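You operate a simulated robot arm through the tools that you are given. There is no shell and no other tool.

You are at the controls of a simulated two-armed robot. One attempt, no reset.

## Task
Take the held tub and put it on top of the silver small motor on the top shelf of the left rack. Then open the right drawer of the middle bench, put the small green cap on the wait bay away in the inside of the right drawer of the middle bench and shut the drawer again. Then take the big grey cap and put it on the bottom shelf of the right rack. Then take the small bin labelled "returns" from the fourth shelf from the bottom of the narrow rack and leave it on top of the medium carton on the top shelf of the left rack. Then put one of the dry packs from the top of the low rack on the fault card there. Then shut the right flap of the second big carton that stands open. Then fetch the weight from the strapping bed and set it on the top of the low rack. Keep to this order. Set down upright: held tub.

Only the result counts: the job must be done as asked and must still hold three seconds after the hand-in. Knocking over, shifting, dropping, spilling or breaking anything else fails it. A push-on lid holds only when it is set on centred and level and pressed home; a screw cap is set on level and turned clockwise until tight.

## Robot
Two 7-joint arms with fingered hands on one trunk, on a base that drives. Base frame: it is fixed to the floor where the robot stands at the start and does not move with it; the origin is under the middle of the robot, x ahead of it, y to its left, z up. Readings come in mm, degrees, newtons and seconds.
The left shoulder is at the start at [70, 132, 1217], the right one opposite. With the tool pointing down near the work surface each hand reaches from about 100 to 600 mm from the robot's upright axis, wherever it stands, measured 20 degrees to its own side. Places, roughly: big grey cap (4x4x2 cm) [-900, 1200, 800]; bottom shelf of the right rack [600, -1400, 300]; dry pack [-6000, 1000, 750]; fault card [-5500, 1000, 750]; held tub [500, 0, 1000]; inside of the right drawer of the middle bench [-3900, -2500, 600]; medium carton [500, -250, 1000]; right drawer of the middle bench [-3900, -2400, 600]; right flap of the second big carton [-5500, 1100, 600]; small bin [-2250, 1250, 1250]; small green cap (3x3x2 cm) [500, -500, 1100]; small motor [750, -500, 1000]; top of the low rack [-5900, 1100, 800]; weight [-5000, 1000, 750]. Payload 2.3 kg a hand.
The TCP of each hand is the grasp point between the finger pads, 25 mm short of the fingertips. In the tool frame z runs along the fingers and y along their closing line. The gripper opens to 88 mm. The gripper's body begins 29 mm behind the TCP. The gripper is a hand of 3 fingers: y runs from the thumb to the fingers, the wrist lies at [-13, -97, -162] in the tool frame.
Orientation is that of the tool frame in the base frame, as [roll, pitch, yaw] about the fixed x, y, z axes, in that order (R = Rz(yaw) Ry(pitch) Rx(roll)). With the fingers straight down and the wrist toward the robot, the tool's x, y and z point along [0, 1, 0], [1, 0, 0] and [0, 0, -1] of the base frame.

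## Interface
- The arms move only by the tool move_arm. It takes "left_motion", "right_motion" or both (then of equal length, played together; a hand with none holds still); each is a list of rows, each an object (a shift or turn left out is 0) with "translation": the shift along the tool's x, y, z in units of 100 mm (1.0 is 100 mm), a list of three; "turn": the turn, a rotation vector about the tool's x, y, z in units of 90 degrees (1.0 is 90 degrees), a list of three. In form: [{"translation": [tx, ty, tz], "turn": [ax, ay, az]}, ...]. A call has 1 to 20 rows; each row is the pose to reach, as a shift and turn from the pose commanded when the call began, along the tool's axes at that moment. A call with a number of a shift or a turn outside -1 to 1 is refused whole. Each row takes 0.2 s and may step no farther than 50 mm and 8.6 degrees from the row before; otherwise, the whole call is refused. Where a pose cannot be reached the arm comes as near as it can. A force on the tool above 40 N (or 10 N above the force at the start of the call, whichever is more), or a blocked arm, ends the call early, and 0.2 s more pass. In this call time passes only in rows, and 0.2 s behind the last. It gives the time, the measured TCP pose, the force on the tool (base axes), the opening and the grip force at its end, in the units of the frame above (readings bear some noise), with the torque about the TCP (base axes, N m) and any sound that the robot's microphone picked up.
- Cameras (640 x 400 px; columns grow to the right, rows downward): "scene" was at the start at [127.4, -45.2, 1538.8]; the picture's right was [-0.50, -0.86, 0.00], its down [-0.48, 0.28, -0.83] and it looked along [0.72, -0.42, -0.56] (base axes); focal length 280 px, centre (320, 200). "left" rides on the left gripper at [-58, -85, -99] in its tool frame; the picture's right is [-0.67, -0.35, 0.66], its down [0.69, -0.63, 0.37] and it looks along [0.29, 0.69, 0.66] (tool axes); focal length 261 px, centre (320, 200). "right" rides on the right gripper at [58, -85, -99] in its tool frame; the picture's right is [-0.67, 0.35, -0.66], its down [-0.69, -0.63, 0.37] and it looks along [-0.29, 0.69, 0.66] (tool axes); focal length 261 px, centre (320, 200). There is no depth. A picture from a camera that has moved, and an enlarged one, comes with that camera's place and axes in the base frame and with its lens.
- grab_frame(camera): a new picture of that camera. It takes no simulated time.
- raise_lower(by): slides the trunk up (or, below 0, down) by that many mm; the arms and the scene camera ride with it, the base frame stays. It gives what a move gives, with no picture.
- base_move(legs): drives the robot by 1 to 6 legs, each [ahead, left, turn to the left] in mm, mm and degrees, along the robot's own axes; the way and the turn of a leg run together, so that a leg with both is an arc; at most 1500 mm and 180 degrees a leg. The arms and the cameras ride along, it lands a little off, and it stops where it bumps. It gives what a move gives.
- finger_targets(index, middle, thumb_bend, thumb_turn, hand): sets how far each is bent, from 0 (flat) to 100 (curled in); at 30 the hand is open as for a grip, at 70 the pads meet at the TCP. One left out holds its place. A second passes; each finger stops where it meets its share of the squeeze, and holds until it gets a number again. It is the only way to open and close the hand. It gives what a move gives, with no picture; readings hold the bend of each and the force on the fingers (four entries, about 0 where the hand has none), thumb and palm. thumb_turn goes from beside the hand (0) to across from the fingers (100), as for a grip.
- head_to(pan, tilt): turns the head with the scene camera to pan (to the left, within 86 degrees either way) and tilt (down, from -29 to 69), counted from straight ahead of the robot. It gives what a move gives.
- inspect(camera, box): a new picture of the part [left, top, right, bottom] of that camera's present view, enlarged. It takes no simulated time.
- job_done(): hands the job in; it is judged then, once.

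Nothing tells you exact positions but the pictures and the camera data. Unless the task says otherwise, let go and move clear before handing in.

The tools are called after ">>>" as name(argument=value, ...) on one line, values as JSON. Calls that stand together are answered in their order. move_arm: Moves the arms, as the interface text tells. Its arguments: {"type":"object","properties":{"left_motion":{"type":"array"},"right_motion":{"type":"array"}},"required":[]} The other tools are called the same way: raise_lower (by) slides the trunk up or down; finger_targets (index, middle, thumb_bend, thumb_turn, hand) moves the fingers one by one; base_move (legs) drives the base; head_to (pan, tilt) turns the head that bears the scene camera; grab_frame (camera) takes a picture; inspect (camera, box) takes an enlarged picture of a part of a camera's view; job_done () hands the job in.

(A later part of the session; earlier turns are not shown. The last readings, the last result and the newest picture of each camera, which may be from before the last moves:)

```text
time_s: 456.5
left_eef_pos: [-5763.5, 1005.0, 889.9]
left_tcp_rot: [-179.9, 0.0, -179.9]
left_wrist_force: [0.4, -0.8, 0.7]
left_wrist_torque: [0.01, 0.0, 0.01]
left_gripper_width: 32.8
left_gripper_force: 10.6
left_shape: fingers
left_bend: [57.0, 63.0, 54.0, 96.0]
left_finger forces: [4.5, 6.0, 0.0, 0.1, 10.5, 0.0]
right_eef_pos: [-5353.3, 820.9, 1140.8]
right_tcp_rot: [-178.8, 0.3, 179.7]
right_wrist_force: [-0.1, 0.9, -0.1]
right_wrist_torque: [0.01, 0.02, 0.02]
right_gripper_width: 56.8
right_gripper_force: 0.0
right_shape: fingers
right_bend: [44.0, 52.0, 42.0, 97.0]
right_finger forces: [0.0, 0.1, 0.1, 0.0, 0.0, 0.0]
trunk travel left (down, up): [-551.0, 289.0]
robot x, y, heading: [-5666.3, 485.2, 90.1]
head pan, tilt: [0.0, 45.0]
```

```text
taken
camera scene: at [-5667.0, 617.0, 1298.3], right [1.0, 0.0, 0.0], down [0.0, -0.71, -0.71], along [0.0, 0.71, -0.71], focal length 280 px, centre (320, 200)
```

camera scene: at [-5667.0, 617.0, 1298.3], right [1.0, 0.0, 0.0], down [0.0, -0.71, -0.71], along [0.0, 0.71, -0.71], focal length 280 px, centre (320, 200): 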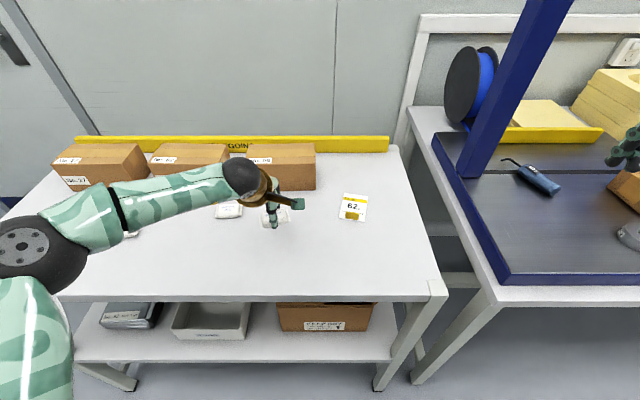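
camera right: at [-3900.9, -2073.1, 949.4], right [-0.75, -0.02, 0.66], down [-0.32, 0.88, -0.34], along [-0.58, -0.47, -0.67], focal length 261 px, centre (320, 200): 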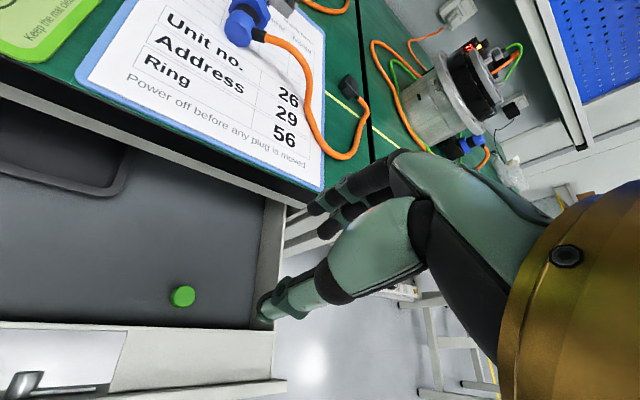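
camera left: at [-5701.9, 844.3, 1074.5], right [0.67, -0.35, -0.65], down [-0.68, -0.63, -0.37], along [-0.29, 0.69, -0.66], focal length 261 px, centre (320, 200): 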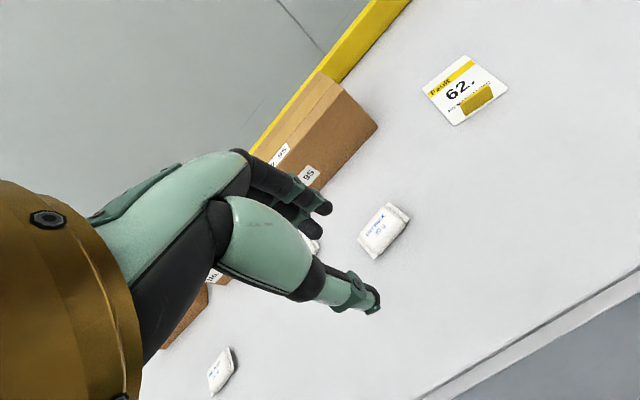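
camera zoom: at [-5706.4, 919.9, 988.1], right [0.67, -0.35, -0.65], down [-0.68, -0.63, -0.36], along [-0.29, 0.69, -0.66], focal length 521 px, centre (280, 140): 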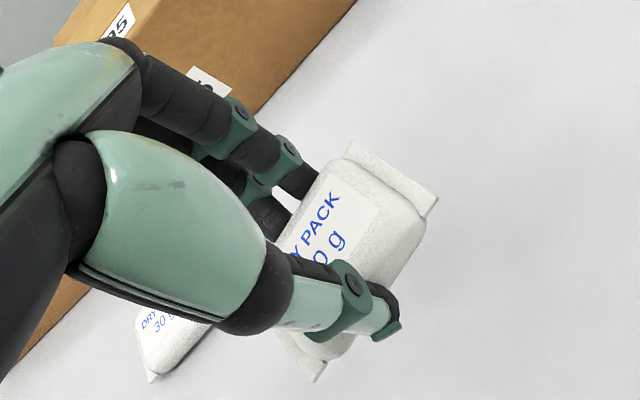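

The card centre is at (-5587,1083). I shift the base right 176 and forward 45 mm.

>>> base_move(legs=[[42, -176, 0]])

>>> grab_frame(camera="left")

>>> grab_frame(camera="scene")

```text
time_s: 458.0
left_eef_pos: [-5590.5, 1045.9, 887.4]
left_tcp_rot: [-179.9, 0.1, -179.7]
left_wrist_force: [-0.2, -0.1, 0.3]
left_wrist_torque: [-0.04, -0.02, 0.0]
left_gripper_width: 32.6
left_gripper_force: 10.4
left_shape: fingers
left_bend: [57.0, 63.0, 54.0, 96.0]
left_finger forces: [4.6, 5.9, 0.0, 0.0, 10.5, 0.0]
right_eef_pos: [-5180.3, 865.0, 1141.0]
right_tcp_rot: [-178.8, 0.5, 179.6]
right_wrist_force: [0.5, 0.5, -1.0]
right_wrist_torque: [-0.01, -0.03, 0.0]
right_gripper_width: 57.0
right_gripper_force: 0.1
right_shape: fingers
right_bend: [44.0, 52.0, 42.0, 97.0]
right_finger forces: [0.1, 0.1, 0.0, 0.0, 0.0, 0.0]
trunk travel left (down, up): [-551.0, 289.0]
robot x, y, heading: [-5495.4, 523.2, 89.8]
head pan, tilt: [0.0, 45.0]
```

```text
taken
camera left: at [-5533.2, 961.8, 988.0], right [0.67, -0.35, -0.65], down [-0.68, -0.63, -0.37], along [-0.29, 0.69, -0.66], focal length 261 px, centre (320, 200)
```

left: 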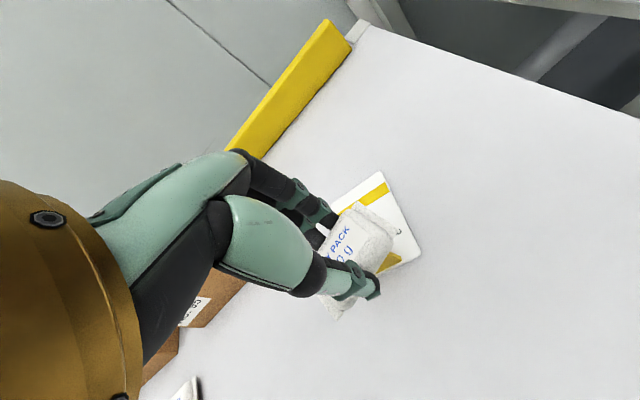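

```text
taken
camera scene: at [-5493.6, 658.7, 1298.3], right [1.0, 0.0, 0.0], down [0.0, -0.71, -0.71], along [0.0, 0.71, -0.71], focal length 280 px, centre (320, 200)
```

scene: 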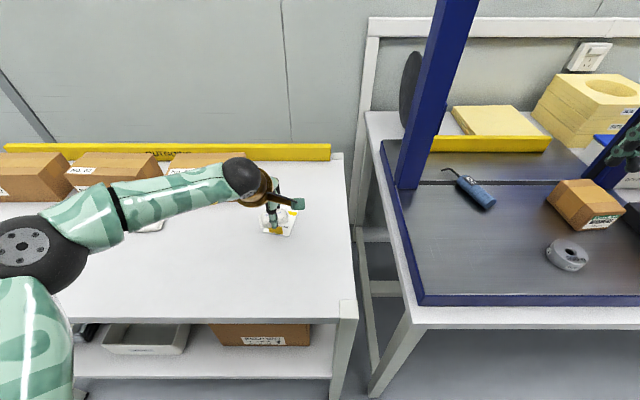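

>>> inspect(camera="left", box=[280, 150, 440, 310])

>>> inspect(camera="scene", box=[230, 180, 330, 260])

```text
2.50 times, centred on (360, 230) of left
camera zoom: at [-5533.2, 961.8, 988.0], right [0.67, -0.35, -0.65], down [-0.68, -0.63, -0.37], along [-0.29, 0.69, -0.66], focal length 652 px, centre (220, 125)
```

zoom: 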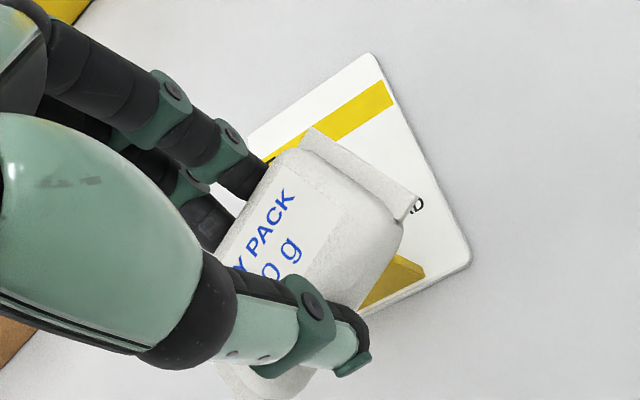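

```text
5.00 times, centred on (280, 220) of scene
camera zoom: at [-5493.6, 658.7, 1298.3], right [1.0, 0.0, 0.0], down [0.0, -0.71, -0.71], along [0.0, 0.71, -0.71], focal length 1401 px, centre (520, 100)
```

zoom: 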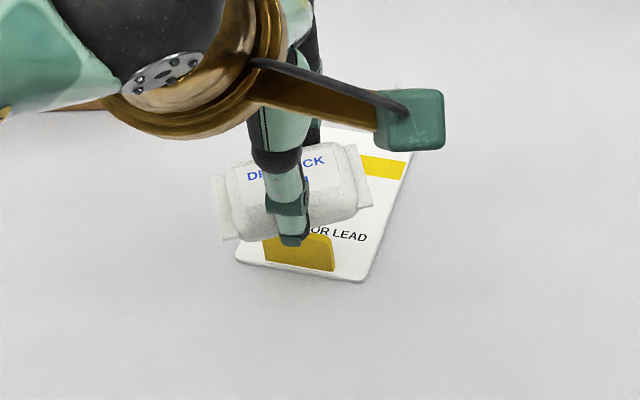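

The card (59×83 mm, turned about 12°) is centred at (-5584,1085) with a raised patch at its lower end. I'll set the pack a little above centre, at (-5582,1092), turned to match.

>>> move_arm(left_motion=[{"translation": [-0.04, 0.2, 0], "turn": [0, 0, 0.06]}, {"translation": [-0.085, 0.46, 0], "turn": [0, 0, 0.13]}, {"translation": [-0.085, 0.46, 0.25], "turn": [0, 0, 0.13]}])

>>> inspect(camera="left", box=[280, 150, 440, 310])

>>> inspect(camera="scene", box=[230, 170, 330, 250])

```text
time_s: 458.8
left_eef_pos: [-5582.0, 1092.8, 863.6]
left_tcp_rot: [-179.9, 0.0, 168.4]
left_wrist_force: [0.3, 0.0, -1.6]
left_wrist_torque: [-0.02, -0.01, -0.02]
left_gripper_width: 32.4
left_gripper_force: 11.2
left_shape: fingers
left_bend: [57.0, 63.0, 54.0, 96.0]
left_finger forces: [4.6, 5.8, 0.0, 0.0, 10.5, 0.0]
right_eef_pos: [-5179.9, 863.2, 1141.6]
right_tcp_rot: [-178.9, 0.4, 179.6]
right_wrist_force: [-0.5, 0.5, -0.1]
right_wrist_torque: [0.0, -0.02, -0.03]
right_gripper_width: 56.5
right_gripper_force: 0.0
right_shape: fingers
right_bend: [44.0, 52.0, 42.0, 97.0]
right_finger forces: [0.1, 0.1, 0.0, 0.0, 0.1, 0.1]
trunk travel left (down, up): [-551.0, 289.0]
robot x, y, heading: [-5494.5, 525.8, 90.1]
head pan, tilt: [0.0, 45.0]
```

```text
2.50 times, centred on (360, 230) of left
camera zoom: at [-5542.9, 998.5, 962.2], right [0.59, -0.48, -0.65], down [-0.8, -0.48, -0.37], along [-0.14, 0.74, -0.66], focal length 652 px, centre (220, 125)
```

zoom: 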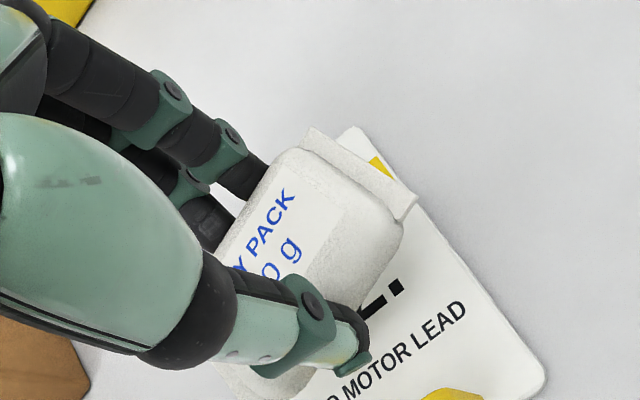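

```text
5.00 times, centred on (280, 210) of scene
camera zoom: at [-5492.9, 659.0, 1298.3], right [1.0, 0.0, 0.0], down [0.0, -0.71, -0.71], along [0.0, 0.71, -0.71], focal length 1401 px, centre (520, 150)
```

zoom: 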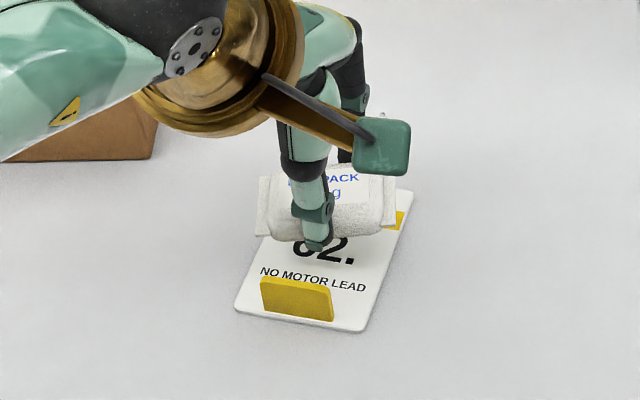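

>>> move_arm(left_motion=[{"translation": [0, 0, 0.1]}, {"translation": [0, 0, 0.2]}, {"translation": [0, 0, 0.25]}])

>>> move_arm(left_motion=[{"translation": [0, 0, 0.015]}, {"translation": [0, 0, 0.03]}])

>>> inspect(camera="scene", box=[230, 170, 330, 250])

```text
time_s: 459.6
left_eef_pos: [-5581.5, 1092.9, 839.5]
left_tcp_rot: [-180.0, 0.0, 168.5]
left_wrist_force: [-0.6, -0.4, -1.0]
left_wrist_torque: [-0.06, -0.01, 0.0]
left_gripper_width: 32.7
left_gripper_force: 10.5
left_shape: fingers
left_bend: [57.0, 63.0, 54.0, 96.0]
left_finger forces: [4.5, 5.9, 0.1, 0.1, 10.5, 0.0]
right_eef_pos: [-5179.2, 864.0, 1141.4]
right_tcp_rot: [-179.0, 0.4, 179.7]
right_wrist_force: [0.2, -0.2, 0.0]
right_wrist_torque: [-0.02, 0.03, -0.01]
right_gripper_width: 56.6
right_gripper_force: 0.0
right_shape: fingers
right_bend: [44.0, 52.0, 42.0, 97.0]
right_finger forces: [0.0, 0.0, 0.0, 0.1, 0.0, 0.0]
trunk travel left (down, up): [-551.0, 289.0]
robot x, y, heading: [-5493.4, 526.7, 90.0]
head pan, tilt: [0.0, 45.0]
```

```text
time_s: 460.2
left_eef_pos: [-5582.1, 1091.4, 836.0]
left_tcp_rot: [180.0, 0.0, 168.4]
left_wrist_force: [-0.3, 0.9, 4.0]
left_wrist_torque: [0.04, 0.06, 0.04]
left_gripper_width: 32.6
left_gripper_force: 10.4
left_shape: fingers
left_bend: [57.0, 63.0, 54.0, 96.0]
left_finger forces: [4.9, 6.5, 0.0, 0.1, 10.5, 0.0]
right_eef_pos: [-5178.3, 863.7, 1142.8]
right_tcp_rot: [-178.9, 0.4, 179.7]
right_wrist_force: [0.5, 0.2, 0.1]
right_wrist_torque: [0.02, -0.01, -0.02]
right_gripper_width: 56.8
right_gripper_force: 0.2
right_shape: fingers
right_bend: [44.0, 52.0, 42.0, 97.0]
right_finger forces: [0.0, 0.0, 0.0, 0.0, 0.2, 0.0]
trunk travel left (down, up): [-551.0, 289.0]
robot x, y, heading: [-5486.8, 525.3, 90.1]
head pan, tilt: [0.0, 45.0]
```

```text
5.00 times, centred on (280, 210) of scene
camera zoom: at [-5492.4, 658.1, 1298.5], right [1.0, 0.0, 0.0], down [0.0, -0.71, -0.71], along [0.0, 0.71, -0.71], focal length 1401 px, centre (520, 150)
```

zoom: 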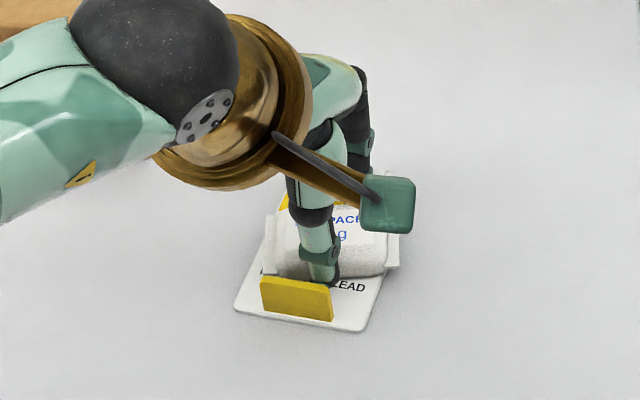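

The pack is down on the card. There's a raised yellow tab next to my thumb, so I release with the far fingers only and just ease the thumb.

>>> finger_targets(hand="left", index=48, middle=55, thumb_bend=53)

>>> inspect(camera="left", box=[260, 140, 440, 320])

>>> inspect(camera="scene", box=[230, 170, 330, 250])

```text
time_s: 461.2
left_eef_pos: [-5581.3, 1092.6, 836.0]
left_tcp_rot: [-179.8, -0.1, 168.5]
left_wrist_force: [0.3, -0.1, 0.1]
left_wrist_torque: [0.01, 0.01, -0.02]
left_gripper_width: 40.7
left_gripper_force: 0.8
left_shape: fingers
left_bend: [48.0, 55.0, 53.0, 97.0]
left_finger forces: [0.1, 0.2, 0.1, 0.0, 0.1, 0.0]
right_eef_pos: [-5179.2, 864.5, 1141.3]
right_tcp_rot: [-178.9, 0.5, 179.6]
right_wrist_force: [-0.1, 0.6, 0.2]
right_wrist_torque: [0.0, -0.01, 0.0]
right_gripper_width: 56.9
right_gripper_force: 0.1
right_shape: fingers
right_bend: [44.0, 52.0, 42.0, 97.0]
right_finger forces: [0.0, 0.0, 0.1, 0.1, 0.0, 0.0]
trunk travel left (down, up): [-551.0, 289.0]
robot x, y, heading: [-5498.2, 528.3, 90.2]
head pan, tilt: [0.0, 45.0]
```

```text
2.22 times, centred on (350, 230) of left
camera zoom: at [-5542.4, 997.6, 934.7], right [0.59, -0.48, -0.65], down [-0.8, -0.48, -0.37], along [-0.14, 0.74, -0.66], focal length 579 px, centre (253, 133)
```

zoom: 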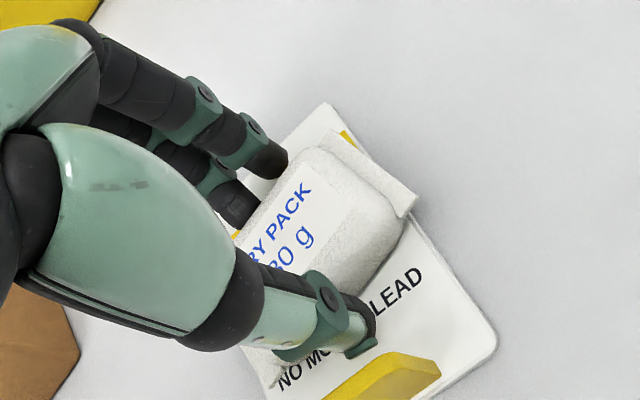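

```text
5.00 times, centred on (280, 210) of scene
camera zoom: at [-5492.5, 658.9, 1298.3], right [1.0, 0.0, 0.0], down [0.0, -0.71, -0.71], along [0.0, 0.71, -0.71], focal length 1401 px, centre (520, 150)
```

zoom: 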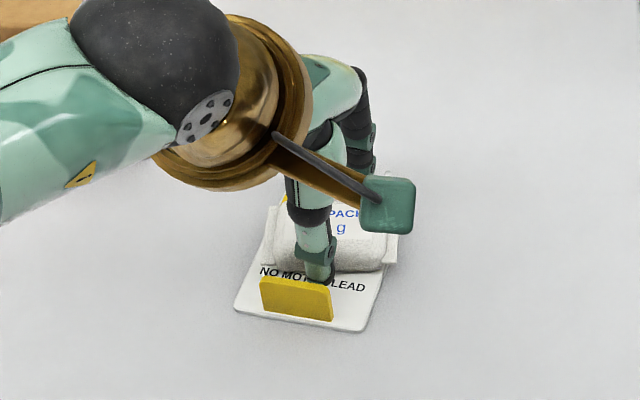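

Released, pack resting on the card. I lift straight up.

>>> move_arm(left_motion=[{"translation": [0, 0, -0.1]}, {"translation": [0, 0, -0.3]}, {"translation": [0, 0, -0.6]}, {"translation": [0, 0, -0.9]}])

>>> inspect(camera="left", box=[260, 140, 460, 320])

>>> base_move(legs=[[-200, 0, 0]])

>>> grab_frame(camera="scene")

```text
time_s: 462.2
left_eef_pos: [-5580.5, 1091.9, 925.4]
left_tcp_rot: [-180.0, 0.1, 168.4]
left_wrist_force: [0.1, 0.0, 0.0]
left_wrist_torque: [-0.02, 0.0, 0.0]
left_gripper_width: 40.7
left_gripper_force: 0.0
left_shape: fingers
left_bend: [48.0, 55.0, 53.0, 97.0]
left_finger forces: [0.0, 0.1, 0.0, 0.1, 0.1, 0.0]
right_eef_pos: [-5178.7, 863.6, 1142.4]
right_tcp_rot: [-179.0, 0.5, 179.7]
right_wrist_force: [-0.3, 0.4, 0.8]
right_wrist_torque: [-0.03, 0.02, 0.02]
right_gripper_width: 56.9
right_gripper_force: 0.0
right_shape: fingers
right_bend: [44.0, 52.0, 42.0, 97.0]
right_finger forces: [0.0, 0.1, 0.0, 0.0, 0.0, 0.0]
trunk travel left (down, up): [-551.0, 289.0]
robot x, y, heading: [-5493.9, 526.0, 89.9]
head pan, tilt: [0.0, 45.0]
```

```text
2.22 times, centred on (360, 230) of left
camera zoom: at [-5542.2, 997.2, 1024.9], right [0.59, -0.48, -0.65], down [-0.8, -0.48, -0.37], along [-0.14, 0.74, -0.66], focal length 579 px, centre (231, 133)
```

zoom: 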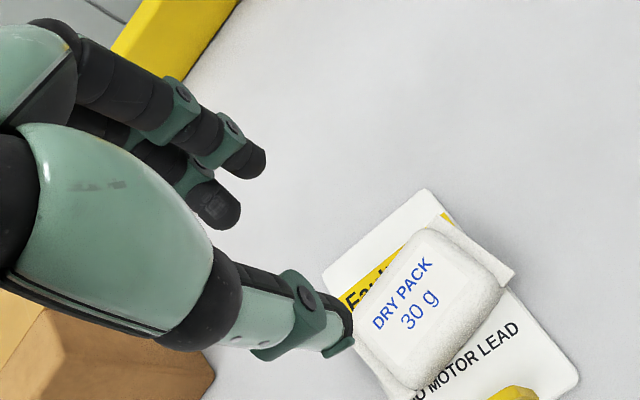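

```text
time_s: 463.8
left_eef_pos: [-5582.0, 892.3, 924.2]
left_tcp_rot: [-179.9, 0.1, 168.8]
left_wrist_force: [0.3, -1.1, -0.3]
left_wrist_torque: [-0.02, 0.0, -0.01]
left_gripper_width: 40.7
left_gripper_force: 0.1
left_shape: fingers
left_bend: [48.0, 55.0, 53.0, 97.0]
left_finger forces: [0.0, 0.0, 0.0, 0.0, 0.1, 0.0]
right_eef_pos: [-5179.8, 664.7, 1141.0]
right_tcp_rot: [-178.8, 0.4, 179.8]
right_wrist_force: [-0.4, 0.2, -0.2]
right_wrist_torque: [-0.03, -0.03, -0.01]
right_gripper_width: 56.7
right_gripper_force: 0.1
right_shape: fingers
right_bend: [44.0, 52.0, 42.0, 97.0]
right_finger forces: [0.0, 0.0, 0.0, 0.1, 0.0, 0.0]
trunk travel left (down, up): [-551.0, 289.0]
robot x, y, heading: [-5493.6, 329.3, 90.3]
head pan, tilt: [0.0, 45.0]
```

```text
taken
camera scene: at [-5492.2, 459.2, 1298.2], right [1.0, 0.0, 0.0], down [0.0, -0.71, -0.71], along [0.0, 0.71, -0.71], focal length 280 px, centre (320, 200)
```

scene: 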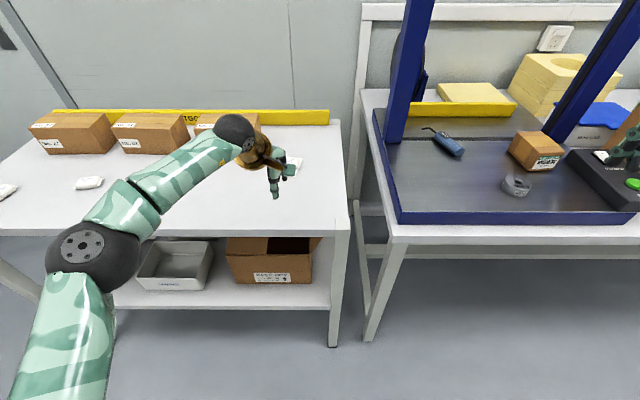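

Dry pack is on the fault card. Now the carton flap: I lower the trunk to look at the carton on the lower shelf.

>>> inspect(camera="scene", box=[210, 220, 350, 300])

>>> raise_lower(by=-400)

>>> head_to(pan=10, tilt=25)

>>> grab_frame(camera="scene")

```text
4.57 times, centred on (280, 260) of scene
camera zoom: at [-5492.2, 459.2, 1298.2], right [1.0, 0.0, 0.0], down [0.0, -0.71, -0.71], along [0.0, 0.71, -0.71], focal length 1281 px, centre (503, -74)
```

zoom: 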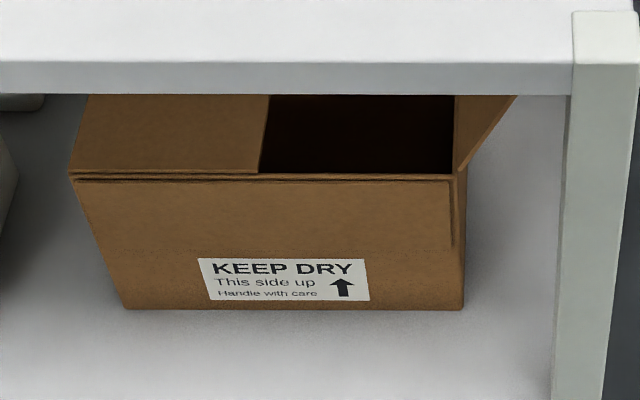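

```text
time_s: 465.3
left_eef_pos: [-5582.1, 891.5, 828.5]
left_tcp_rot: [178.6, 0.4, 168.7]
left_wrist_force: [0.4, -2.0, 11.3]
left_wrist_torque: [-0.11, 0.03, 0.0]
left_gripper_width: 42.1
left_gripper_force: 5.6
left_shape: fingers
left_bend: [48.0, 56.0, 52.0, 97.0]
left_finger forces: [0.0, 5.5, 0.0, 0.0, 6.4, 0.0]
right_eef_pos: [-5178.7, 661.1, 1034.5]
right_tcp_rot: [-179.0, 0.4, 179.7]
right_wrist_force: [-0.5, 1.3, -0.2]
right_wrist_torque: [-0.04, 0.0, 0.02]
right_gripper_width: 56.6
right_gripper_force: 0.2
right_shape: fingers
right_bend: [44.0, 52.0, 42.0, 97.0]
right_finger forces: [0.1, 0.0, 0.0, 0.1, 0.0, 0.0]
trunk travel left (down, up): [-444.0, 396.0]
robot x, y, heading: [-5493.0, 325.9, 90.0]
head pan, tilt: [0.0, 45.0]
stopped: the force on the tool passed its limit at 59 N (the readings are from after the stop); the commanded pose is now the measured one
```

```text
time_s: 466.1
left_eef_pos: [-5581.5, 891.4, 827.6]
left_tcp_rot: [178.8, 0.3, 168.9]
left_wrist_force: [0.2, 0.8, 10.3]
left_wrist_torque: [0.07, 0.05, 0.03]
left_gripper_width: 41.6
left_gripper_force: 4.9
left_shape: fingers
left_bend: [48.0, 55.0, 52.0, 97.0]
left_finger forces: [0.1, 7.3, 0.0, 0.0, 3.4, 0.1]
right_eef_pos: [-5179.0, 662.2, 1035.8]
right_tcp_rot: [-179.0, 0.4, 179.8]
right_wrist_force: [-1.5, -0.3, 1.0]
right_wrist_torque: [-0.01, -0.02, 0.02]
right_gripper_width: 56.8
right_gripper_force: 0.1
right_shape: fingers
right_bend: [44.0, 52.0, 42.0, 97.0]
right_finger forces: [0.1, 0.1, 0.0, 0.1, 0.0, 0.1]
trunk travel left (down, up): [-444.0, 396.0]
robot x, y, heading: [-5489.9, 326.5, 90.2]
head pan, tilt: [10.0, 25.0]
```

```text
taken
camera scene: at [-5507.6, 464.9, 1222.6], right [0.98, 0.18, 0.0], down [0.07, -0.41, -0.91], along [-0.16, 0.89, -0.42], focal length 280 px, centre (320, 200)
```

scene: 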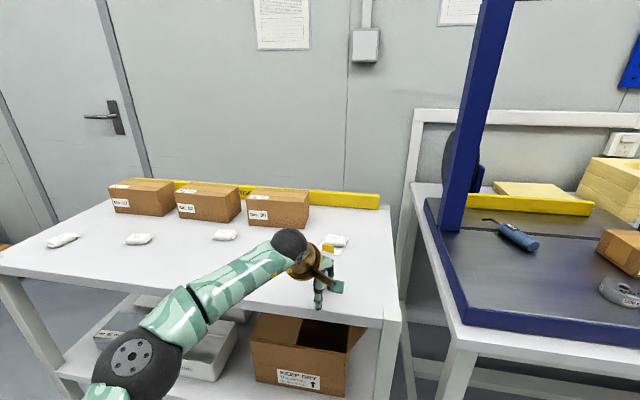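

I lowered onto the table edge by mistake; it stopped at once. I raise a little, back off so the hand clears the table, and check that nothing moved.

>>> raise_lower(by=60)

>>> base_move(legs=[[-260, 0, 0]])

>>> grab_frame(camera="scene")

>>> grab_frame(camera="left")

```text
time_s: 467.1
left_eef_pos: [-5581.5, 893.2, 886.6]
left_tcp_rot: [179.0, 0.3, 168.7]
left_wrist_force: [0.8, 0.6, -0.3]
left_wrist_torque: [0.0, -0.03, 0.01]
left_gripper_width: 40.6
left_gripper_force: 0.1
left_shape: fingers
left_bend: [48.0, 55.0, 53.0, 97.0]
left_finger forces: [0.1, 0.0, 0.1, 0.0, 0.0, 0.0]
right_eef_pos: [-5179.1, 664.5, 1094.3]
right_tcp_rot: [-178.9, 0.4, 180.0]
right_wrist_force: [0.2, 0.2, -0.6]
right_wrist_torque: [-0.01, 0.02, 0.04]
right_gripper_width: 56.6
right_gripper_force: 0.1
right_shape: fingers
right_bend: [44.0, 52.0, 42.0, 97.0]
right_finger forces: [0.1, 0.0, 0.0, 0.0, 0.0, 0.0]
trunk travel left (down, up): [-504.0, 336.0]
robot x, y, heading: [-5493.8, 328.3, 90.2]
head pan, tilt: [10.0, 25.0]
```

```text
time_s: 469.0
left_eef_pos: [-5582.3, 630.5, 885.2]
left_tcp_rot: [178.9, 0.4, 169.1]
left_wrist_force: [-0.5, 0.2, 0.5]
left_wrist_torque: [-0.01, 0.05, 0.01]
left_gripper_width: 40.9
left_gripper_force: 0.1
left_shape: fingers
left_bend: [48.0, 55.0, 53.0, 97.0]
left_finger forces: [0.0, 0.0, 0.0, 0.0, 0.0, 0.0]
right_eef_pos: [-5178.7, 403.0, 1093.9]
right_tcp_rot: [-178.8, 0.5, 180.0]
right_wrist_force: [0.0, -0.6, -0.2]
right_wrist_torque: [-0.03, 0.01, 0.02]
right_gripper_width: 56.8
right_gripper_force: 0.0
right_shape: fingers
right_bend: [44.0, 52.0, 42.0, 97.0]
right_finger forces: [0.0, 0.1, 0.0, 0.0, 0.0, 0.1]
trunk travel left (down, up): [-504.0, 336.0]
robot x, y, heading: [-5491.7, 61.8, 90.4]
head pan, tilt: [10.0, 25.0]
```

```text
taken
camera scene: at [-5507.4, 205.9, 1282.2], right [0.98, 0.18, 0.0], down [0.08, -0.42, -0.91], along [-0.16, 0.89, -0.42], focal length 280 px, centre (320, 200)
```

scene: 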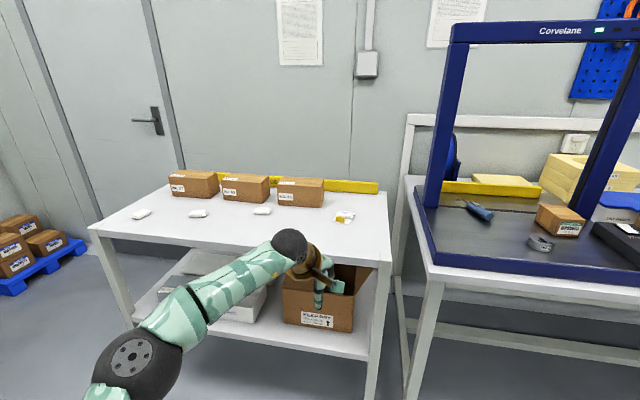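

```text
taken
camera left: at [-5543.4, 535.4, 983.4], right [0.6, -0.46, -0.66], down [-0.79, -0.48, -0.38], along [-0.14, 0.75, -0.65], focal length 261 px, centre (320, 200)
```

left: 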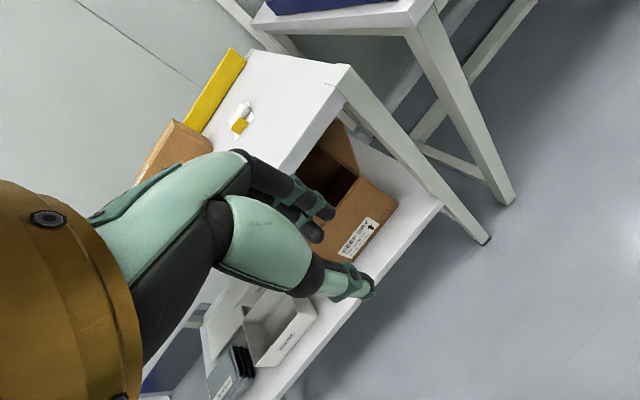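

Nothing on the table moved. I zoom in on the carton to measure it.

>>> inspect(camera="scene", box=[260, 240, 400, 350])

>>> inspect(camera="left", box=[280, 100, 450, 280])

```text
3.64 times, centred on (330, 295) of scene
camera zoom: at [-5507.4, 205.9, 1282.2], right [0.98, 0.18, 0.0], down [0.08, -0.42, -0.91], along [-0.16, 0.89, -0.42], focal length 1019 px, centre (284, -146)
```

zoom: 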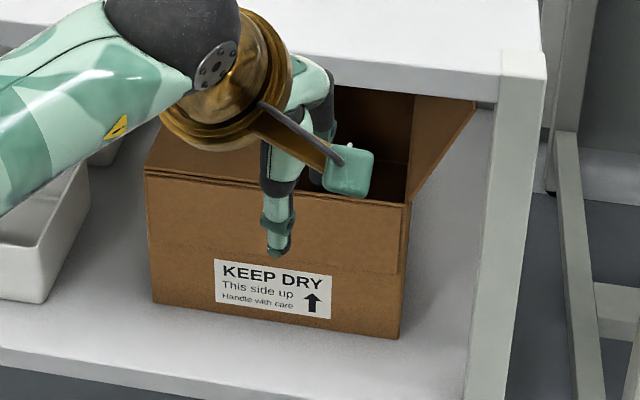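

```text
2.22 times, centred on (365, 190) of left
camera zoom: at [-5543.4, 535.4, 983.4], right [0.6, -0.46, -0.66], down [-0.79, -0.48, -0.38], along [-0.14, 0.75, -0.65], focal length 579 px, centre (220, 222)
```

zoom: 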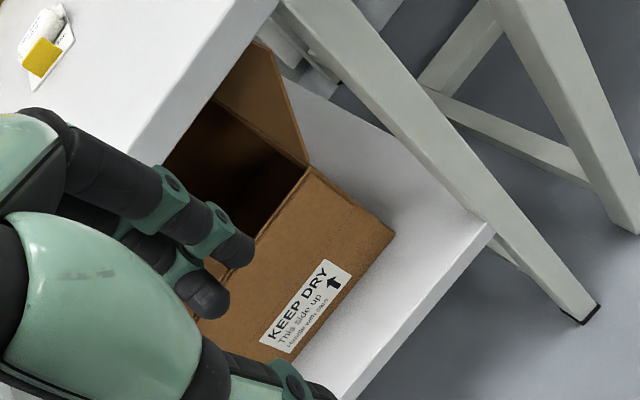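

Carton: front y≈943, x≈-5781…-5521, top z≈578; its right flap leans outward, tip at about (-5471, z 704). I'll push it over from the right with a closed hand pointing forward, so I turn the left hand to point ahead and close it.

>>> move_arm(left_motion=[{"translation": [0, -0.05, 0], "turn": [-0.09, 0, 0]}, {"translation": [0, -0.1, 0], "turn": [-0.18, 0, 0]}, {"translation": [0, -0.15, 0], "turn": [-0.27, 0, 0]}, {"translation": [0, -0.2, 0], "turn": [-0.36, 0, 0]}, {"translation": [0, -0.25, 0], "turn": [-0.45, 0, 0]}, {"translation": [0, -0.3, 0], "turn": [-0.54, 0, 0]}, {"translation": [0, -0.35, 0], "turn": [-0.63, 0, 0]}, {"translation": [0, -0.4, 0], "turn": [-0.72, 0, 0]}, {"translation": [0, -0.45, 0], "turn": [-0.81, 0, 0]}, {"translation": [0, -0.5, 0], "turn": [-0.9, 0, 0]}, {"translation": [0, -0.5, 0], "turn": [-0.95, 0, 0]}, {"translation": [0, -0.5, 0], "turn": [-1.0, 0, 0]}])

>>> finger_targets(hand="left", index=70, middle=70, thumb_bend=70)

>>> grab_frame(camera="scene")

```text
time_s: 471.6
left_eef_pos: [-5592.4, 581.9, 884.5]
left_tcp_rot: [88.9, 0.4, 168.9]
left_wrist_force: [-0.2, -0.4, -0.7]
left_wrist_torque: [-0.01, -0.01, 0.0]
left_gripper_width: 40.8
left_gripper_force: 0.0
left_shape: fingers
left_bend: [48.0, 55.0, 53.0, 97.0]
left_finger forces: [0.0, 0.0, 0.0, 0.0, 0.0, 0.1]
right_eef_pos: [-5178.9, 403.2, 1095.0]
right_tcp_rot: [-178.8, 0.4, -179.9]
right_wrist_force: [0.3, -0.5, 0.3]
right_wrist_torque: [-0.01, 0.01, 0.01]
right_gripper_width: 56.7
right_gripper_force: 0.1
right_shape: fingers
right_bend: [44.0, 52.0, 42.0, 97.0]
right_finger forces: [0.1, 0.1, 0.0, 0.0, 0.1, 0.0]
trunk travel left (down, up): [-504.0, 336.0]
robot x, y, heading: [-5492.6, 68.8, 90.5]
head pan, tilt: [10.0, 25.0]
```

```text
time_s: 472.6
left_eef_pos: [-5591.6, 582.7, 884.8]
left_tcp_rot: [89.0, 0.4, 169.0]
left_wrist_force: [0.0, -0.4, 0.5]
left_wrist_torque: [-0.02, 0.01, 0.01]
left_gripper_width: 0.0
left_gripper_force: 0.0
left_shape: fingers
left_bend: [70.0, 70.0, 70.0, 97.0]
left_finger forces: [0.0, 0.0, 0.0, 0.1, 0.0, 0.0]
right_eef_pos: [-5178.9, 402.0, 1094.2]
right_tcp_rot: [-178.9, 0.5, -180.0]
right_wrist_force: [-0.5, 0.3, -0.7]
right_wrist_torque: [-0.02, -0.01, -0.01]
right_gripper_width: 57.0
right_gripper_force: 0.0
right_shape: fingers
right_bend: [44.0, 52.0, 42.0, 97.0]
right_finger forces: [0.0, 0.0, 0.0, 0.0, 0.1, 0.0]
trunk travel left (down, up): [-504.0, 336.0]
robot x, y, heading: [-5492.2, 64.2, 90.6]
head pan, tilt: [10.0, 25.0]
```

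```text
taken
camera scene: at [-5507.3, 205.4, 1282.3], right [0.98, 0.18, 0.0], down [0.08, -0.42, -0.91], along [-0.16, 0.89, -0.42], focal length 280 px, centre (320, 200)
```

scene: 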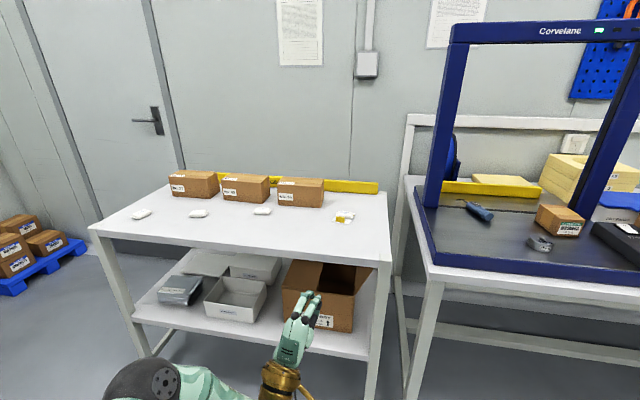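

The hand points forward. I lower the trunk, yaw the hand 9° more to the right, and move to the pre-insertion point in front of the gap.

>>> raise_lower(by=-240)

>>> move_arm(left_motion=[{"turn": [0, -0.05, 0]}, {"turn": [0, -0.1, 0]}])

>>> base_move(legs=[[270, -93, -0.5]])

>>> head_to(pan=0, tilt=30)

>>> grab_frame(camera="scene")

>>> grab_frame(camera="left")

```text
time_s: 475.1
left_eef_pos: [-5591.8, 582.3, 645.3]
left_tcp_rot: [89.0, 0.4, 169.1]
left_wrist_force: [-0.7, -0.2, -0.3]
left_wrist_torque: [-0.01, -0.01, 0.0]
left_gripper_width: 0.0
left_gripper_force: 0.0
left_shape: fingers
left_bend: [70.0, 70.0, 70.0, 97.0]
left_finger forces: [0.0, 0.0, 0.0, 0.0, 0.1, 0.1]
right_eef_pos: [-5178.3, 402.5, 854.8]
right_tcp_rot: [-178.9, 0.5, -179.9]
right_wrist_force: [-1.0, 0.4, 0.2]
right_wrist_torque: [-0.02, 0.01, -0.02]
right_gripper_width: 56.5
right_gripper_force: 0.0
right_shape: fingers
right_bend: [44.0, 52.0, 42.0, 97.0]
right_finger forces: [0.0, 0.0, 0.0, 0.0, 0.0, 0.0]
trunk travel left (down, up): [-264.0, 576.0]
robot x, y, heading: [-5491.1, 63.6, 90.6]
head pan, tilt: [10.0, 25.0]
```

```text
time_s: 475.7
left_eef_pos: [-5591.7, 582.2, 643.7]
left_tcp_rot: [88.9, 0.2, 159.9]
left_wrist_force: [0.0, -0.3, -0.1]
left_wrist_torque: [0.01, 0.0, -0.02]
left_gripper_width: 0.0
left_gripper_force: 0.1
left_shape: fingers
left_bend: [70.0, 70.0, 70.0, 97.0]
left_finger forces: [0.1, 0.0, 0.0, 0.1, 0.0, 0.0]
right_eef_pos: [-5179.7, 402.9, 855.0]
right_tcp_rot: [-178.9, 0.4, -180.0]
right_wrist_force: [0.4, -0.1, -0.8]
right_wrist_torque: [0.04, -0.02, 0.03]
right_gripper_width: 56.8
right_gripper_force: 0.0
right_shape: fingers
right_bend: [44.0, 52.0, 42.0, 97.0]
right_finger forces: [0.0, 0.0, 0.1, 0.0, 0.0, 0.0]
trunk travel left (down, up): [-264.0, 576.0]
robot x, y, heading: [-5493.1, 64.8, 90.5]
head pan, tilt: [10.0, 25.0]
```

```text
time_s: 477.6
left_eef_pos: [-5494.5, 853.0, 645.6]
left_tcp_rot: [88.9, 0.2, 159.4]
left_wrist_force: [-0.6, 1.2, 0.1]
left_wrist_torque: [-0.02, 0.01, 0.0]
left_gripper_width: 0.0
left_gripper_force: 0.1
left_shape: fingers
left_bend: [70.0, 70.0, 70.0, 97.0]
left_finger forces: [0.0, 0.1, 0.1, 0.0, 0.1, 0.0]
right_eef_pos: [-5083.1, 668.9, 855.3]
right_tcp_rot: [-178.8, 0.3, 179.6]
right_wrist_force: [0.0, 0.1, -0.8]
right_wrist_torque: [-0.02, 0.03, 0.03]
right_gripper_width: 57.0
right_gripper_force: 0.0
right_shape: fingers
right_bend: [44.0, 52.0, 42.0, 97.0]
right_finger forces: [0.1, 0.0, 0.1, 0.1, 0.0, 0.0]
trunk travel left (down, up): [-264.0, 576.0]
robot x, y, heading: [-5398.8, 336.8, 89.7]
head pan, tilt: [10.0, 25.0]
```

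```text
time_s: 478.4
left_eef_pos: [-5495.5, 852.0, 645.4]
left_tcp_rot: [89.0, 0.2, 159.4]
left_wrist_force: [0.2, 0.0, 0.0]
left_wrist_torque: [0.02, 0.04, 0.0]
left_gripper_width: 0.0
left_gripper_force: 0.1
left_shape: fingers
left_bend: [70.0, 70.0, 70.0, 97.0]
left_finger forces: [0.0, 0.0, 0.0, 0.0, 0.0, 0.1]
right_eef_pos: [-5084.5, 668.8, 854.7]
right_tcp_rot: [-178.9, 0.4, 179.6]
right_wrist_force: [-0.2, -0.1, 0.3]
right_wrist_torque: [-0.03, 0.03, 0.02]
right_gripper_width: 56.3
right_gripper_force: 0.0
right_shape: fingers
right_bend: [44.0, 52.0, 42.0, 97.0]
right_finger forces: [0.1, 0.0, 0.0, 0.0, 0.0, 0.1]
trunk travel left (down, up): [-264.0, 576.0]
robot x, y, heading: [-5397.5, 335.8, 89.9]
head pan, tilt: [0.0, 30.0]
```

```text
taken
camera scene: at [-5398.4, 474.3, 1034.3], right [1.0, 0.0, 0.0], down [0.0, -0.5, -0.87], along [0.0, 0.87, -0.5], focal length 280 px, centre (320, 200)
```

scene: 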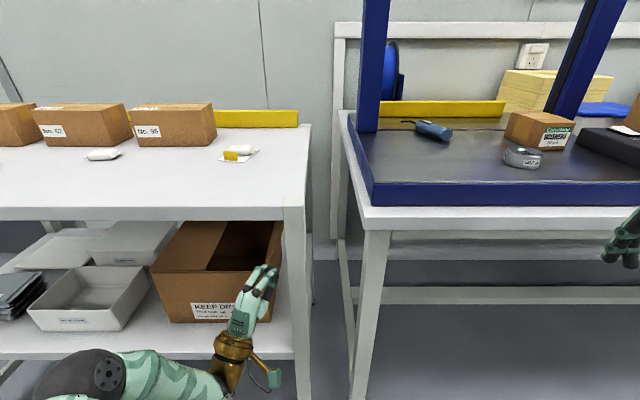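

```text
taken
camera left: at [-5475.7, 740.0, 557.8], right [0.86, 0.38, -0.33], down [-0.51, 0.59, -0.62], along [-0.04, 0.71, 0.71], focal length 261 px, centre (320, 200)
```

left: 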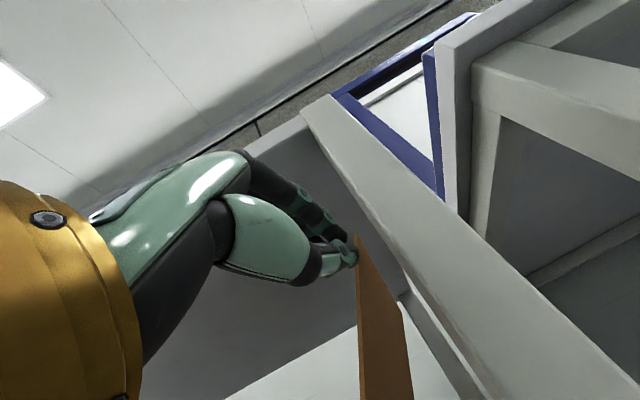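

>>> inspect(camera="scene", box=[190, 200, 330, 360])

>>> inspect(camera="left", box=[240, 130, 460, 370])

```text
2.50 times, centred on (260, 280) of scene
camera zoom: at [-5398.4, 474.3, 1034.3], right [1.0, 0.0, 0.0], down [0.0, -0.5, -0.87], along [0.0, 0.87, -0.5], focal length 700 px, centre (470, 0)
```

zoom: 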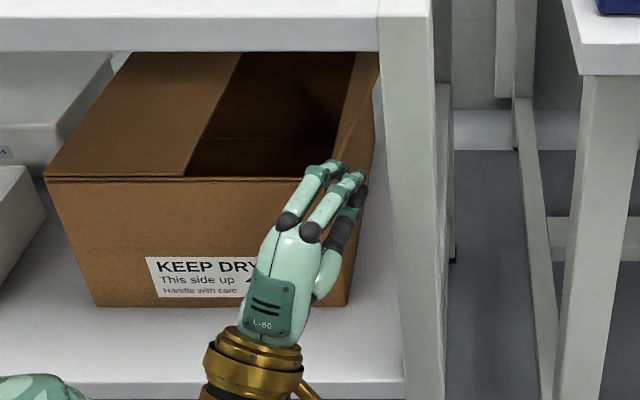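

```text
1.67 times, centred on (350, 250) of left
camera zoom: at [-5475.7, 740.0, 557.8], right [0.86, 0.38, -0.33], down [-0.51, 0.59, -0.62], along [-0.04, 0.71, 0.71], focal length 434 px, centre (270, 117)
```

zoom: 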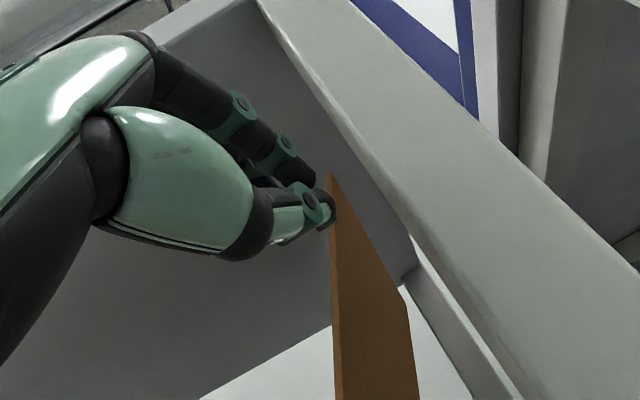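

The hand needs to pass between the flap and the table leg. I yaw 10° more, go a bit lower and left to line up with that gap.

>>> move_arm(left_motion=[{"translation": [0.15, -0.12, -0.06], "turn": [0, -0.055, 0]}, {"translation": [0.3, -0.23, -0.11], "turn": [0, -0.11, 0]}])

>>> inspect(camera="scene", box=[190, 200, 330, 360])

>>> grab_frame(camera="left")

```text
time_s: 479.0
left_eef_pos: [-5527.5, 852.1, 621.5]
left_tcp_rot: [88.8, 0.1, 149.6]
left_wrist_force: [0.0, 0.5, 0.4]
left_wrist_torque: [0.03, 0.01, 0.02]
left_gripper_width: 0.0
left_gripper_force: 0.1
left_shape: fingers
left_bend: [70.0, 70.0, 70.0, 97.0]
left_finger forces: [0.1, 0.1, 0.0, 0.0, 0.0, 0.0]
right_eef_pos: [-5084.4, 669.2, 853.9]
right_tcp_rot: [-178.8, 0.5, 179.4]
right_wrist_force: [-0.7, -0.3, 0.1]
right_wrist_torque: [0.01, -0.01, -0.02]
right_gripper_width: 56.6
right_gripper_force: 0.2
right_shape: fingers
right_bend: [44.0, 52.0, 42.0, 97.0]
right_finger forces: [0.1, 0.0, 0.1, 0.1, 0.0, 0.0]
trunk travel left (down, up): [-264.0, 576.0]
robot x, y, heading: [-5400.1, 330.1, 89.9]
head pan, tilt: [0.0, 30.0]
```

```text
2.50 times, centred on (260, 280) of scene
camera zoom: at [-5398.5, 474.4, 1034.3], right [1.0, 0.0, 0.0], down [0.0, -0.5, -0.87], along [0.0, 0.87, -0.5], focal length 700 px, centre (470, 0)
```

zoom: 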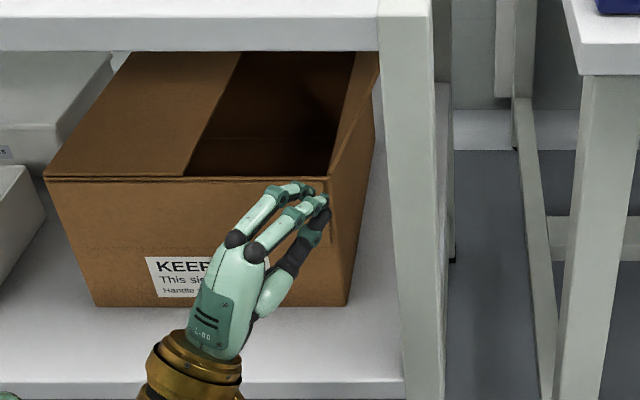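

```text
taken
camera left: at [-5527.8, 738.7, 534.4], right [0.91, 0.23, -0.33], down [-0.4, 0.67, -0.62], along [0.08, 0.7, 0.71], focal length 261 px, centre (320, 200)
```

left: 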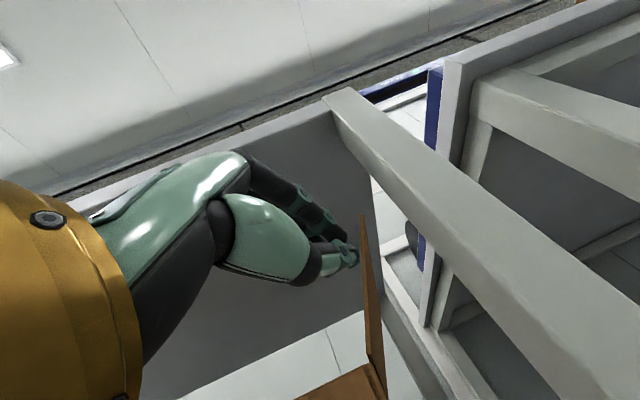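

Lined up: the path to (-5462,962) clears flap and leg by about 8–15 mm. I advance in two steps.

>>> base_move(legs=[[50, -29.5, 0]])

>>> inspect(camera="scene", box=[190, 220, 330, 380])

>>> grab_frame(camera="left")

```text
time_s: 479.9
left_eef_pos: [-5496.8, 902.5, 620.8]
left_tcp_rot: [88.9, 0.0, 149.4]
left_wrist_force: [-0.1, 0.0, -0.3]
left_wrist_torque: [-0.01, 0.0, -0.01]
left_gripper_width: 0.1
left_gripper_force: 0.1
left_shape: fingers
left_bend: [70.0, 70.0, 70.0, 97.0]
left_finger forces: [0.1, 0.0, 0.0, 0.0, 0.1, 0.0]
right_eef_pos: [-5054.1, 718.4, 852.9]
right_tcp_rot: [-178.8, 0.4, 179.5]
right_wrist_force: [-0.2, -0.5, 0.0]
right_wrist_torque: [-0.01, 0.03, 0.02]
right_gripper_width: 56.6
right_gripper_force: 0.1
right_shape: fingers
right_bend: [44.0, 52.0, 42.0, 97.0]
right_finger forces: [0.0, 0.1, 0.0, 0.1, 0.0, 0.0]
trunk travel left (down, up): [-264.0, 576.0]
robot x, y, heading: [-5370.5, 384.9, 89.9]
head pan, tilt: [0.0, 30.0]
```

```text
2.50 times, centred on (260, 300) of scene
camera zoom: at [-5368.3, 523.9, 1034.2], right [1.0, 0.0, 0.0], down [0.0, -0.5, -0.87], along [0.0, 0.87, -0.5], focal length 700 px, centre (470, -50)
```

zoom: 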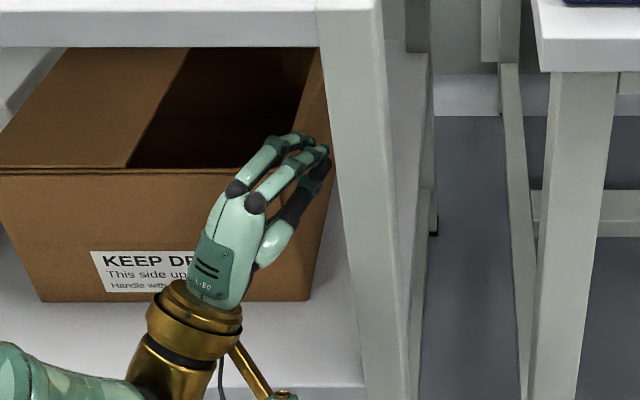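

```text
taken
camera left: at [-5497.4, 788.1, 534.3], right [0.91, 0.23, -0.34], down [-0.4, 0.67, -0.62], along [0.08, 0.7, 0.71], focal length 261 px, centre (320, 200)
```

left: 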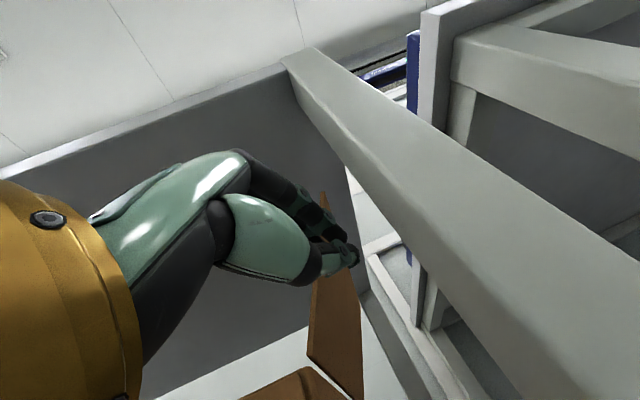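

The fingertips are on the right side of the flap's edge. I advance the same again.

>>> base_move(legs=[[50, -31, 0]])

>>> inspect(camera="scene", box=[190, 220, 330, 380])

>>> grab_frame(camera="left")

```text
time_s: 480.9
left_eef_pos: [-5465.4, 951.0, 621.1]
left_tcp_rot: [89.0, 0.0, 149.5]
left_wrist_force: [-0.1, -0.1, 0.0]
left_wrist_torque: [0.0, -0.01, 0.0]
left_gripper_width: 0.0
left_gripper_force: 0.2
left_shape: fingers
left_bend: [70.0, 70.0, 70.0, 97.0]
left_finger forces: [0.0, 0.0, 0.0, 0.0, 0.1, 0.0]
right_eef_pos: [-5022.9, 767.3, 855.4]
right_tcp_rot: [-178.8, 0.4, 179.5]
right_wrist_force: [-0.2, 0.3, 0.6]
right_wrist_torque: [0.0, 0.01, -0.03]
right_gripper_width: 57.0
right_gripper_force: 0.0
right_shape: fingers
right_bend: [44.0, 52.0, 42.0, 97.0]
right_finger forces: [0.1, 0.1, 0.1, 0.0, 0.0, 0.1]
trunk travel left (down, up): [-264.0, 576.0]
robot x, y, heading: [-5338.0, 432.4, 89.9]
head pan, tilt: [0.0, 30.0]
```

```text
2.50 times, centred on (260, 300) of scene
camera zoom: at [-5337.5, 573.6, 1034.2], right [1.0, 0.0, 0.0], down [0.0, -0.5, -0.87], along [0.0, 0.87, -0.5], focal length 700 px, centre (470, -50)
```

zoom: 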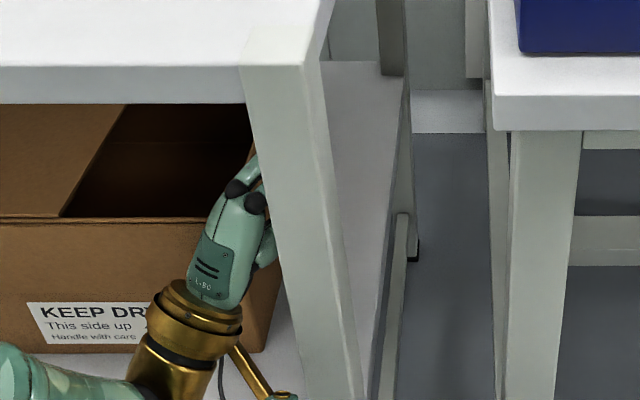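

```text
taken
camera left: at [-5466.6, 837.8, 534.3], right [0.91, 0.23, -0.34], down [-0.4, 0.67, -0.62], along [0.08, 0.7, 0.71], focal length 261 px, centre (320, 200)
```

left: 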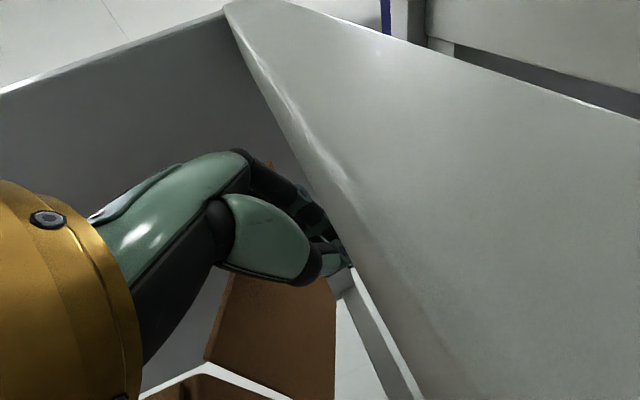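

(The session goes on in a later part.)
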